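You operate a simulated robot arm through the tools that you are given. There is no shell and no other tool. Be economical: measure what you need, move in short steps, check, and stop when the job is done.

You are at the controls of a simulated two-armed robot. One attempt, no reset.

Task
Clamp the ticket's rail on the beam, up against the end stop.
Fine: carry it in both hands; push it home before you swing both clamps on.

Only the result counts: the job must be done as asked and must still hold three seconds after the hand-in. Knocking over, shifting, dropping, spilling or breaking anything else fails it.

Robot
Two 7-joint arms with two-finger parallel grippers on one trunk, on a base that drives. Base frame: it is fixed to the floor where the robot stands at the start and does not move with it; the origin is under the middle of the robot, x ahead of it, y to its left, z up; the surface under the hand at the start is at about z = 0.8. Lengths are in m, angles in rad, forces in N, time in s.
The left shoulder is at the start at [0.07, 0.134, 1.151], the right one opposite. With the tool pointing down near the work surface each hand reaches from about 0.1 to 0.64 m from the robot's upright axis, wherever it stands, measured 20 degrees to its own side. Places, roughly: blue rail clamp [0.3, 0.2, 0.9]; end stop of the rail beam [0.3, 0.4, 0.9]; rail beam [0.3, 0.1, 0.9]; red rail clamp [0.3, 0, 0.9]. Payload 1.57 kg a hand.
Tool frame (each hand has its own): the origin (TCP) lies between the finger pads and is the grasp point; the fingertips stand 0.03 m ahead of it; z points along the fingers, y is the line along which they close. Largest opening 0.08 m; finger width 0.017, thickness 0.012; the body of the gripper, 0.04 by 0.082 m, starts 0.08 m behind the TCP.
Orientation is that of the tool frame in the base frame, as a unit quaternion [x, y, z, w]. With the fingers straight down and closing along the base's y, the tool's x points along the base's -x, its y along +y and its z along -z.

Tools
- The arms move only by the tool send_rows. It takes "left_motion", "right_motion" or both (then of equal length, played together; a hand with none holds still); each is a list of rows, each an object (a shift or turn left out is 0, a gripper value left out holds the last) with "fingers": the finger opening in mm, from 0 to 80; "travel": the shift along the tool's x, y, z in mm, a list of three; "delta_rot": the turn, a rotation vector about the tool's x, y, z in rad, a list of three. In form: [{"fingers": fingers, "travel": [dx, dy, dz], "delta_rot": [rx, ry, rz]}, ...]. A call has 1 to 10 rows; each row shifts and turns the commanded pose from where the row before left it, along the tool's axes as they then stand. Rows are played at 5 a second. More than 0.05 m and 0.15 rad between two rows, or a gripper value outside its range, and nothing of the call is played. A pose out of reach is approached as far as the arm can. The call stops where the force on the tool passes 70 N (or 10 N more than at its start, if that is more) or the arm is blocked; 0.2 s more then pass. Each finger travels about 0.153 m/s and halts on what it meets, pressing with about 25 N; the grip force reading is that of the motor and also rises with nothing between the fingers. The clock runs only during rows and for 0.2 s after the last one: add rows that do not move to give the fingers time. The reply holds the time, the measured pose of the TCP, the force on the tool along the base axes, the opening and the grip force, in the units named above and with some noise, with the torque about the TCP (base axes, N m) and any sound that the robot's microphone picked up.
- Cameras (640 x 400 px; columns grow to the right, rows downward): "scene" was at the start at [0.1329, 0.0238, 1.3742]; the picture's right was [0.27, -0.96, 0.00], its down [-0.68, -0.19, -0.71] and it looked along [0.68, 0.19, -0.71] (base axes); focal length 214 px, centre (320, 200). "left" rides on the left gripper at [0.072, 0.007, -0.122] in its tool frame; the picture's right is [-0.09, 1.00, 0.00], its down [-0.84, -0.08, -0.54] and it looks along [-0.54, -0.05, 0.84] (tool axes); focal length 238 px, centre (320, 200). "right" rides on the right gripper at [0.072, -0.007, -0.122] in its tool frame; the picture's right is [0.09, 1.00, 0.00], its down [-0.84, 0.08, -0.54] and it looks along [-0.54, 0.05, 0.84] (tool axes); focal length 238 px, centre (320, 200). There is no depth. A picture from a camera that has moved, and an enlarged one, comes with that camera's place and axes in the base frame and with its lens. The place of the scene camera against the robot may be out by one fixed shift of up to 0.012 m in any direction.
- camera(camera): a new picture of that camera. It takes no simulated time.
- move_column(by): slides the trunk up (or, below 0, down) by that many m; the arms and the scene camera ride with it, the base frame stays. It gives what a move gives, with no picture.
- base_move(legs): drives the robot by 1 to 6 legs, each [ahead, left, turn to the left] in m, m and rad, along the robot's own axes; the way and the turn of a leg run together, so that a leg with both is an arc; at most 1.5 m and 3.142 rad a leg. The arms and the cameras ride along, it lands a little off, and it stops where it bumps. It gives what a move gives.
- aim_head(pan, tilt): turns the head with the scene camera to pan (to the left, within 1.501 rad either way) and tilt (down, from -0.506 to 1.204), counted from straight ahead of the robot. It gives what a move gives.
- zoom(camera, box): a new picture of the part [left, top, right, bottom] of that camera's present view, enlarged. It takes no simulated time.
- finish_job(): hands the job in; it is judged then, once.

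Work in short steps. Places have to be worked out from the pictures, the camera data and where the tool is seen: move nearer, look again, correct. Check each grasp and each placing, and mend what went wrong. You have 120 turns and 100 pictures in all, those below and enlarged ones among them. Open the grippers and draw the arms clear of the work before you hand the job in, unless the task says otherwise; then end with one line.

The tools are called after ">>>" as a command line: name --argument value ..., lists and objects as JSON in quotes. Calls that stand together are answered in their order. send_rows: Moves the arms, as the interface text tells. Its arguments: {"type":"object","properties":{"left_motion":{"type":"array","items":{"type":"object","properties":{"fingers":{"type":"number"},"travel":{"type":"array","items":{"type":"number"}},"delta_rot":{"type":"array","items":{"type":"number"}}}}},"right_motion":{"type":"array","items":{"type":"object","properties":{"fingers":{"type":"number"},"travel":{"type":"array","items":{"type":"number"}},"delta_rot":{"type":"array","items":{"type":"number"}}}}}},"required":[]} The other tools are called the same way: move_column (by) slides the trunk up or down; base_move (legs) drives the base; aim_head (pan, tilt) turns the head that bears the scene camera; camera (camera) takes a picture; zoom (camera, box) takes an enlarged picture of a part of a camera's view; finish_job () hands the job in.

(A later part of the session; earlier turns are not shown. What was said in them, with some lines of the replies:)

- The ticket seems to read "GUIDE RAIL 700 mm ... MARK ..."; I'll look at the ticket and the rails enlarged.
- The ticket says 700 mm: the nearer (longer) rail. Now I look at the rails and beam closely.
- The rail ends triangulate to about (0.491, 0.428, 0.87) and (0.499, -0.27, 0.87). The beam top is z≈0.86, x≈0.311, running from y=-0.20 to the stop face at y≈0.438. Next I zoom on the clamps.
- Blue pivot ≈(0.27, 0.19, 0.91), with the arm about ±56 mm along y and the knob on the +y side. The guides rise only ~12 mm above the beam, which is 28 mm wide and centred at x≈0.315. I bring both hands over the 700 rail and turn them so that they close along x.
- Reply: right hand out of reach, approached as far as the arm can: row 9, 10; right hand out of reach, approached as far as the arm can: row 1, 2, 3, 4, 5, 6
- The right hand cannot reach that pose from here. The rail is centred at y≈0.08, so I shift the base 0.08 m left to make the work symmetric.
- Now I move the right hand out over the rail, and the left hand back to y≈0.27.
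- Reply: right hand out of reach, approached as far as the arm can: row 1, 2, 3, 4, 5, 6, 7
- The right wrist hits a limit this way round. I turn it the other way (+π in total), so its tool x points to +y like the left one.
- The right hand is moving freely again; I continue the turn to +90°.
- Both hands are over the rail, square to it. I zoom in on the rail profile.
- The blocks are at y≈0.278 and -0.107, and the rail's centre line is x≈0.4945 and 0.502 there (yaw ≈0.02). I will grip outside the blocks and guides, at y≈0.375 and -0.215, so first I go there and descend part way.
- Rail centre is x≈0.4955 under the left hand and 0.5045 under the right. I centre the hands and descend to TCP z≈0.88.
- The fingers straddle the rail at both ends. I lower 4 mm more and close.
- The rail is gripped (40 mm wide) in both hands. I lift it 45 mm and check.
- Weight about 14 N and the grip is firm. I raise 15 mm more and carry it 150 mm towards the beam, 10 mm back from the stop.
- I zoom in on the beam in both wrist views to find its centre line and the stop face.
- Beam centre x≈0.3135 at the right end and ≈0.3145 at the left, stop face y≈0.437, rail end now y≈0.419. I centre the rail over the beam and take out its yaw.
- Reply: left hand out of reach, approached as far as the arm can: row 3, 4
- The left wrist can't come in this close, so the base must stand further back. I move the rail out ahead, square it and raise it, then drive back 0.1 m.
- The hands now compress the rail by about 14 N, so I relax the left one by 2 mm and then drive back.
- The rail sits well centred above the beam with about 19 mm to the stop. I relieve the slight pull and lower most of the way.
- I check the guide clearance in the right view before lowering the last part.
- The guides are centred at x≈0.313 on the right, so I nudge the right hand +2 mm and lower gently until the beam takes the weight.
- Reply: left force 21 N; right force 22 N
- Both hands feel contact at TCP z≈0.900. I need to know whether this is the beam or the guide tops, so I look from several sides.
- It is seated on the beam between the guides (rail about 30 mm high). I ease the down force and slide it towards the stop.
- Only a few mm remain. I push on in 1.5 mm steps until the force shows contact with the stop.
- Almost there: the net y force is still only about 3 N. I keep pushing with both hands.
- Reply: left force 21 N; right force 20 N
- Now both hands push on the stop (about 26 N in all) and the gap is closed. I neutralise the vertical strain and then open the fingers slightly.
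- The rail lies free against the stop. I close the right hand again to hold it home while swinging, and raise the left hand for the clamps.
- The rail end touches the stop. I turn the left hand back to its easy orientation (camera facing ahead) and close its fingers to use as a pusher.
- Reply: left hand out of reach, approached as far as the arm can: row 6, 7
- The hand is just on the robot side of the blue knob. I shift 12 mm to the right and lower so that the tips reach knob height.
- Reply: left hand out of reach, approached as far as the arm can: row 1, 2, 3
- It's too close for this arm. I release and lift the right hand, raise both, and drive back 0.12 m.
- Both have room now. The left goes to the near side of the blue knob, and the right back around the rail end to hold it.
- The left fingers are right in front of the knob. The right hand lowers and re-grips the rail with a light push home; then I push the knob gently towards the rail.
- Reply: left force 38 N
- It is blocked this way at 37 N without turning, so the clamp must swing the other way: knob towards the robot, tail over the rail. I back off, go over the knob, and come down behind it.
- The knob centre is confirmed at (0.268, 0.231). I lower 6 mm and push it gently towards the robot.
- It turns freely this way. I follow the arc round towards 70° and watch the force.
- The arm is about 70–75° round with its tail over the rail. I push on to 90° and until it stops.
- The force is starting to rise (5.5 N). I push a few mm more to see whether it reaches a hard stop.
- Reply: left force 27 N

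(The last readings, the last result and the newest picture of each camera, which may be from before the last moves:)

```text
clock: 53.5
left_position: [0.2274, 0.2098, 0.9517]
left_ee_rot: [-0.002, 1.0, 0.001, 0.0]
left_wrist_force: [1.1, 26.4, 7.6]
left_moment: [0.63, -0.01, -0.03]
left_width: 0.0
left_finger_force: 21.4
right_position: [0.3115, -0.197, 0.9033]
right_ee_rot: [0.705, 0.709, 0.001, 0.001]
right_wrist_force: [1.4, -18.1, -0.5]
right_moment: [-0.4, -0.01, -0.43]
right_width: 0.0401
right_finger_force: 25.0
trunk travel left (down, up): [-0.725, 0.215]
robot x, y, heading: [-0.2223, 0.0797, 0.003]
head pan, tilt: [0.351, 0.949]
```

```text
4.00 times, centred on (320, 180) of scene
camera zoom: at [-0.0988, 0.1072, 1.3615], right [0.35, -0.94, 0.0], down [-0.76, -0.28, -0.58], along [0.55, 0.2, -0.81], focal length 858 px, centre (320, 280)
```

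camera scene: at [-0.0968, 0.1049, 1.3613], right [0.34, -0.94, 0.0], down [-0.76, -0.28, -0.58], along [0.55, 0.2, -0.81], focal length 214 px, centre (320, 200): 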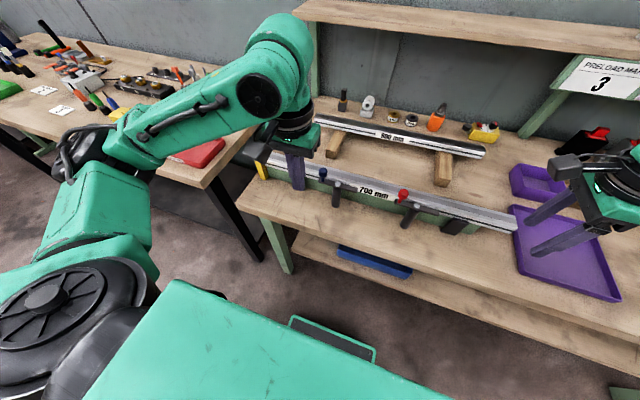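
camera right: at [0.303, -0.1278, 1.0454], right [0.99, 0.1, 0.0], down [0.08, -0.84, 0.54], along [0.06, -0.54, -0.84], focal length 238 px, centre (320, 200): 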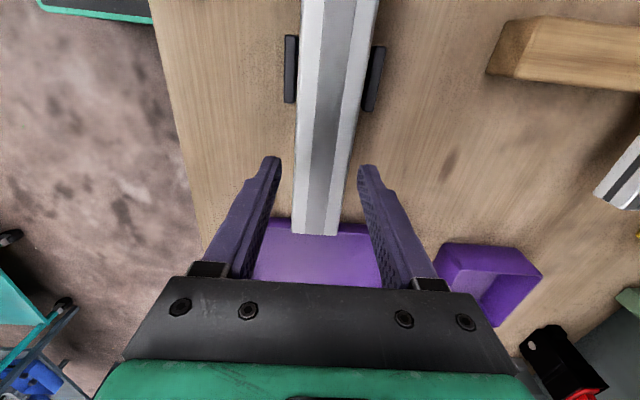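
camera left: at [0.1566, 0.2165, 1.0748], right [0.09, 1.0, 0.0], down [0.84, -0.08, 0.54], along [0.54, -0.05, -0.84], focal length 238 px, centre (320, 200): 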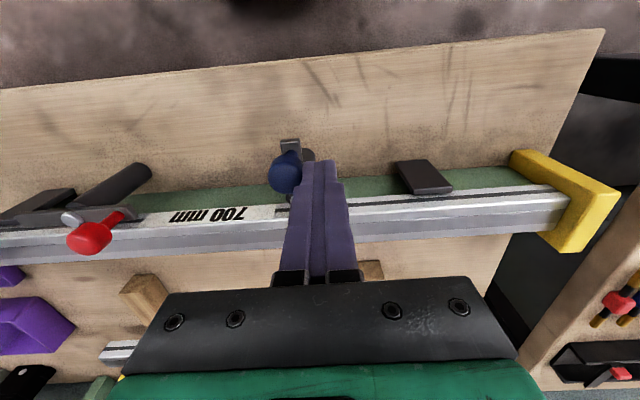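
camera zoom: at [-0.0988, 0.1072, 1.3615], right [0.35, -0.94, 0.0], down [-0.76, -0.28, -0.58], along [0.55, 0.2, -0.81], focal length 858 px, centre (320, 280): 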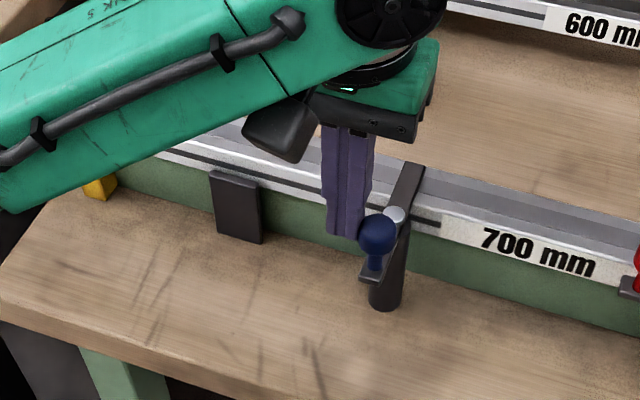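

Blue is at its hard stop with the tail square across the rail. I back off, lift, and go to the far side of the red knob (≈(0.266, 0.019)).

>>> send_rows --left_motion '[{"travel": [0, 8, 0]}, {"travel": [0, 0, -40]}, {"travel": [0, 0, -30]}, {"travel": [-15, -39, 0]}, {"travel": [-15, -39, 0]}, {"travel": [-15, -39, 0]}, {"travel": [-15, -39, 0]}, {"travel": [-14, -38, 0]}, {}]'

>>> camera --camera "left"

>>> camera --camera "scene"

```text
clock: 55.5
left_position: [0.3007, 0.0205, 1.0239]
left_ee_rot: [-0.001, 1.0, -0.001, 0.001]
left_wrist_force: [0.1, 0.7, 0.2]
left_moment: [-0.01, -0.01, -0.01]
left_width: 0.0001
left_finger_force: 21.5
right_position: [0.3146, -0.1971, 0.9032]
right_ee_rot: [0.705, 0.71, 0.002, 0.0]
right_wrist_force: [-1.1, 2.9, 0.0]
right_moment: [0.32, 0.05, -0.32]
right_width: 0.0398
right_finger_force: 24.3
trunk travel left (down, up): [-0.725, 0.215]
robot x, y, heading: [-0.2211, 0.0804, 0.002]
head pan, tilt: [0.351, 0.949]
```

```text
31 pictures are left
camera left: at [0.2308, 0.0277, 1.1453], right [0.09, 1.0, 0.0], down [0.84, -0.07, 0.54], along [0.54, -0.05, -0.84], focal length 238 px, centre (320, 200)
```

left: 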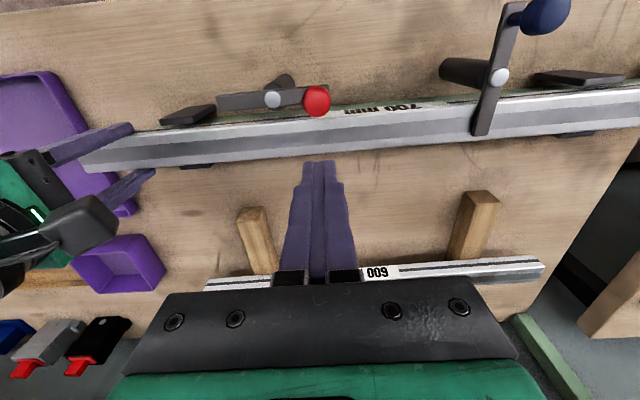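

```text
30 pictures are left
camera scene: at [-0.0981, 0.1057, 1.3614], right [0.34, -0.94, 0.0], down [-0.76, -0.28, -0.58], along [0.55, 0.2, -0.81], focal length 214 px, centre (320, 200)
```

scene: 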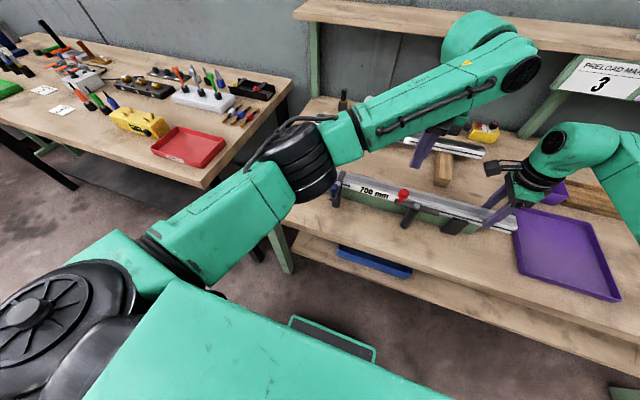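

The red knob is at (0.267, 0.020). I freshen the right hand's push home, then descend and start swinging.

>>> send_rows --left_motion '[{"travel": [0, 0, 30]}, {"travel": [0, 0, 30]}, {"travel": [0, 2, 11]}, {"travel": [6, 0, 0]}, {"travel": [7, 0, 0]}, {"travel": [7, 0, 0]}, {}]' --right_motion '[{"travel": [1, 0, 0]}, {"travel": [1, 0, 0]}, {}, {}, {}, {}, {}]'

>>> camera --camera "left"

```text
clock: 57.1
left_position: [0.2812, 0.0224, 0.9517]
left_ee_rot: [-0.001, 1.0, -0.001, 0.0]
left_wrist_force: [-0.1, 0.0, 0.0]
left_moment: [0.04, -0.01, -0.02]
left_width: 0.0
left_finger_force: 21.1
right_position: [0.3125, -0.1964, 0.9039]
right_ee_rot: [0.705, 0.709, 0.003, 0.0]
right_wrist_force: [-0.9, -8.0, 2.5]
right_moment: [-0.86, 0.23, -0.33]
right_width: 0.04
right_finger_force: 25.6
trunk travel left (down, up): [-0.725, 0.215]
robot x, y, heading: [-0.2194, 0.0803, -0.005]
head pan, tilt: [0.351, 0.949]
```

```text
29 pictures are left
camera left: at [0.2102, 0.0283, 1.0736], right [0.09, 1.0, 0.0], down [0.84, -0.08, 0.54], along [0.54, -0.05, -0.84], focal length 238 px, centre (320, 200)
```

left: 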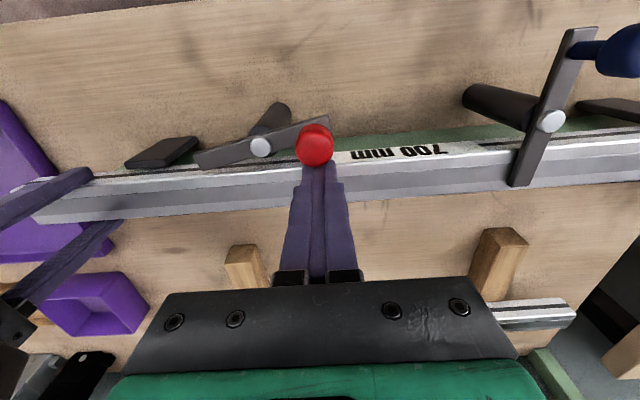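

Red swings the same way; I follow the same arc to about 90°.

>>> send_rows --left_motion '[{"travel": [7, 0.5, 0]}, {"travel": [6, 1, 0]}, {"travel": [8, -1.5, 0]}, {"travel": [8, -1.5, 0]}, {"travel": [7, -4, 0]}, {"travel": [7, -4, 0]}, {"travel": [5, -5, 0]}, {"travel": [4, -6, 0]}, {"travel": [1, -4, 0]}, {"travel": [0, -3, 0]}]'

>>> camera --camera "left"

```text
clock: 59.3
left_position: [0.2296, -0.0008, 0.9512]
left_ee_rot: [-0.003, 1.0, 0.001, -0.001]
left_wrist_force: [-3.8, 26.7, -1.4]
left_moment: [0.69, 0.09, -0.13]
left_width: 0.0
left_finger_force: 21.6
right_position: [0.3122, -0.1934, 0.9036]
right_ee_rot: [0.705, 0.709, 0.001, 0.0]
right_wrist_force: [2.6, -18.0, -0.6]
right_moment: [-0.55, 0.15, -0.45]
right_width: 0.0401
right_finger_force: 24.7
trunk travel left (down, up): [-0.725, 0.215]
robot x, y, heading: [-0.224, 0.0793, -0.001]
head pan, tilt: [0.351, 0.949]
```

```text
28 pictures are left
camera left: at [0.1584, 0.0051, 1.0732], right [0.09, 1.0, 0.0], down [0.84, -0.07, 0.54], along [0.54, -0.04, -0.84], focal length 238 px, centre (320, 200)
```

left: 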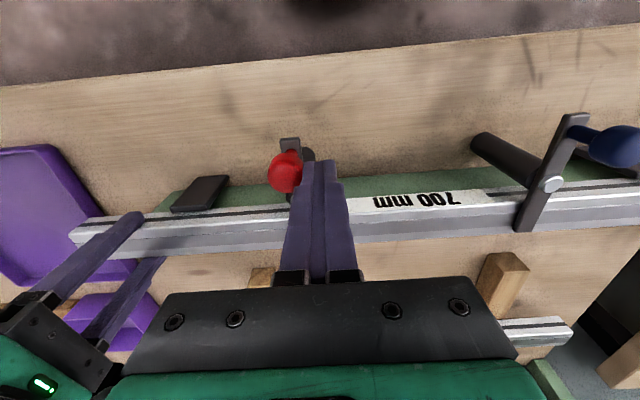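

Red is at its hard stop too (27 N). I withdraw the left hand, then release and lift the right.

>>> send_rows --left_motion '[{"travel": [0, 8, 0]}, {"travel": [0, 0, -40]}, {"travel": [0, 0, -40]}, {"travel": [0, 30, -20]}, {"travel": [0, 40, 0]}, {"travel": [0, 40, 0]}, {"travel": [0, 40, 0]}, {"travel": [0, 40, 0]}]' --right_motion '[{"travel": [0, 0, 0]}, {"fingers": 44}, {"fingers": 52}, {}, {"travel": [0, 0, -40]}, {"travel": [0, 0, -40]}, {"travel": [0, 0, -40]}, {}]'

>>> camera --camera "scene"

>>> camera --camera "left"

```text
clock: 61.1
left_position: [0.2273, 0.1965, 1.051]
left_ee_rot: [-0.001, 1.0, -0.001, 0.0]
left_wrist_force: [0.6, 0.5, 0.5]
left_moment: [-0.04, 0.0, 0.01]
left_width: 0.0001
left_finger_force: 21.4
right_position: [0.3105, -0.1942, 1.0254]
right_ee_rot: [0.703, 0.711, 0.002, 0.0]
right_wrist_force: [-0.8, 0.4, -0.2]
right_moment: [0.02, -0.01, 0.01]
right_width: 0.0519
right_finger_force: 0.0
trunk travel left (down, up): [-0.725, 0.215]
robot x, y, heading: [-0.2185, 0.0782, 0.001]
head pan, tilt: [0.351, 0.949]
```

```text
27 pictures are left
camera scene: at [-0.0986, 0.1067, 1.3615], right [0.34, -0.94, 0.0], down [-0.76, -0.28, -0.58], along [0.55, 0.2, -0.81], focal length 214 px, centre (320, 200)
```

scene: 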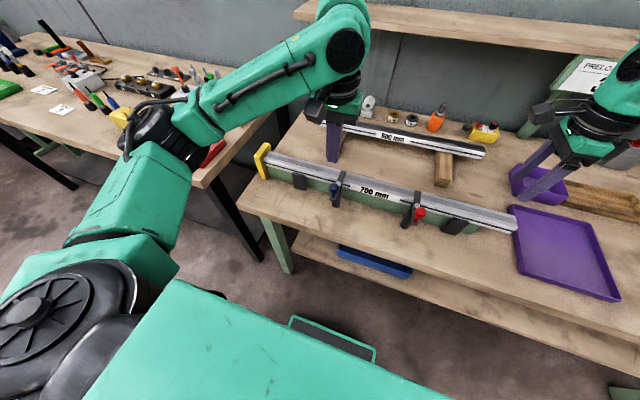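

```text
26 pictures are left
camera left: at [0.1567, 0.2035, 1.1725], right [0.09, 1.0, 0.0], down [0.84, -0.07, 0.54], along [0.54, -0.05, -0.84], focal length 238 px, centre (320, 200)
```

left: 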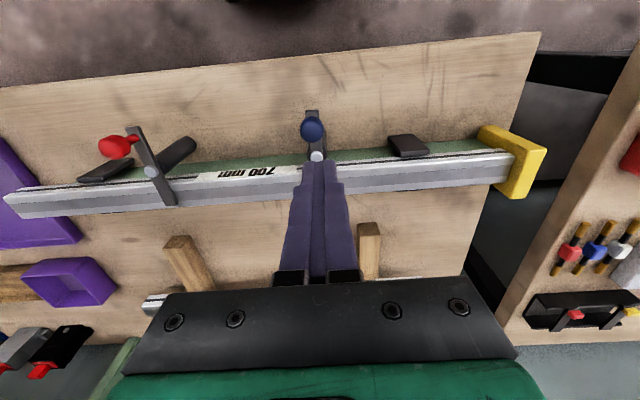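

Both clamps are on. I zoom on the stop and the clamps to verify.

>>> zoom --camera "scene" --box '[245, 135, 345, 198]'

>>> zoom --camera "left" --box '[440, 110, 560, 210]'

>>> zoom --camera "scene" --box '[310, 150, 470, 250]'

```text
6.35 times, centred on (295, 166) of scene
camera zoom: at [-0.0986, 0.1067, 1.3615], right [0.34, -0.94, 0.0], down [-0.76, -0.28, -0.58], along [0.55, 0.2, -0.81], focal length 1362 px, centre (479, 413)
```

zoom: 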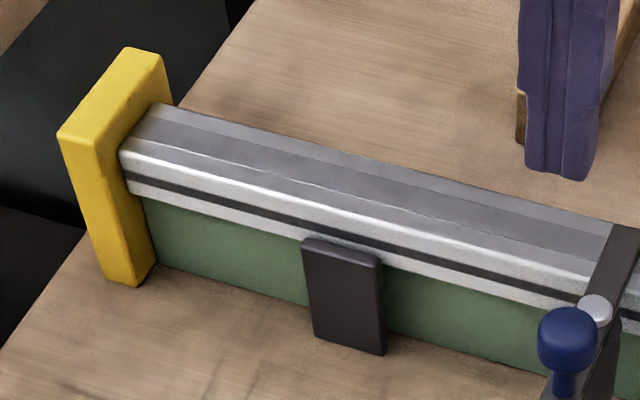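

```text
4.00 times, centred on (500, 160) of left
camera zoom: at [0.1567, 0.2035, 1.1725], right [0.09, 1.0, 0.0], down [0.84, -0.07, 0.54], along [0.54, -0.05, -0.84], focal length 953 px, centre (-400, 360)
```

zoom: 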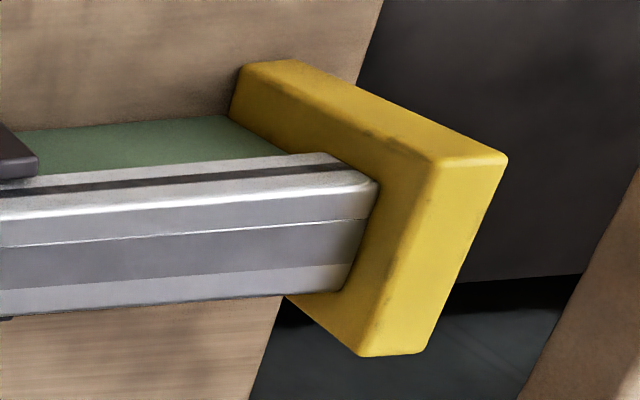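

```text
4.00 times, centred on (390, 200) of scene
camera zoom: at [-0.0986, 0.1067, 1.3615], right [0.34, -0.94, 0.0], down [-0.76, -0.28, -0.58], along [0.55, 0.2, -0.81], focal length 858 px, centre (40, 200)
```

zoom: 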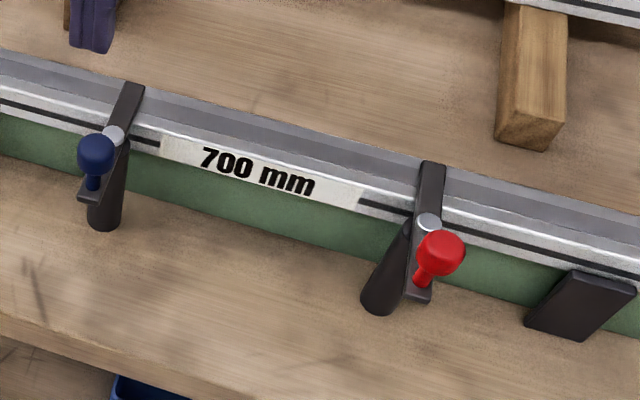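

The rail is tight on the stop, seated, with both clamps across it. I open the grippers and draw the arms well up and clear.

>>> send_rows --left_motion '[{"travel": [0, 0, -40]}, {"travel": [0, 0, -40]}, {"travel": [0, 0, -30], "fingers": 80}, {}, {}]' --right_motion '[{"travel": [0, 0, -40]}, {"travel": [0, 0, -40]}, {"travel": [0, 0, -30], "fingers": 80}, {}, {}]'

>>> camera --camera "scene"

```text
clock: 62.3
left_position: [0.2311, 0.1946, 1.1595]
left_ee_rot: [-0.001, 1.0, 0.0, 0.001]
left_wrist_force: [0.0, -0.2, -0.6]
left_moment: [-0.02, -0.01, 0.01]
left_width: 0.0799
left_finger_force: 0.0
right_position: [0.313, -0.1965, 1.1346]
right_ee_rot: [0.704, 0.71, 0.003, 0.0]
right_wrist_force: [-0.2, -0.3, -0.5]
right_moment: [0.01, 0.02, 0.01]
right_width: 0.0802
right_finger_force: 0.0
trunk travel left (down, up): [-0.725, 0.215]
robot x, y, heading: [-0.222, 0.0768, 0.003]
head pan, tilt: [0.351, 0.949]
```

```text
22 pictures are left
camera scene: at [-0.0981, 0.105, 1.3615], right [0.34, -0.94, 0.0], down [-0.76, -0.28, -0.58], along [0.55, 0.2, -0.81], focal length 214 px, centre (320, 200)
```

scene: 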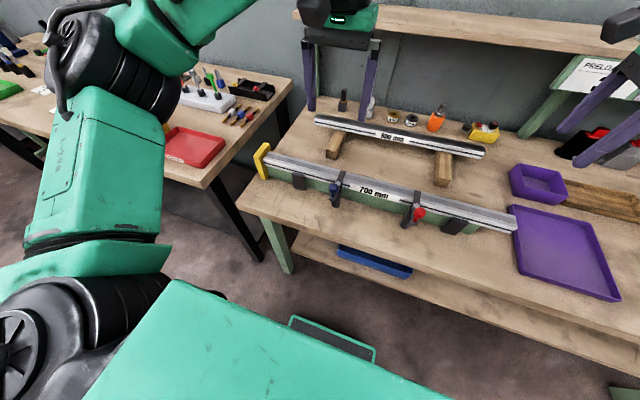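

Everything is in place and the arms are clear, so I hand the job in.

>>> finish_job

```text
The job is handed in.
```

The ticket's 700 mm rail is seated on the beam, hard against the end stop, with the blue and red clamps swung on to their stops and both arms drawn clear; the job is handed in.
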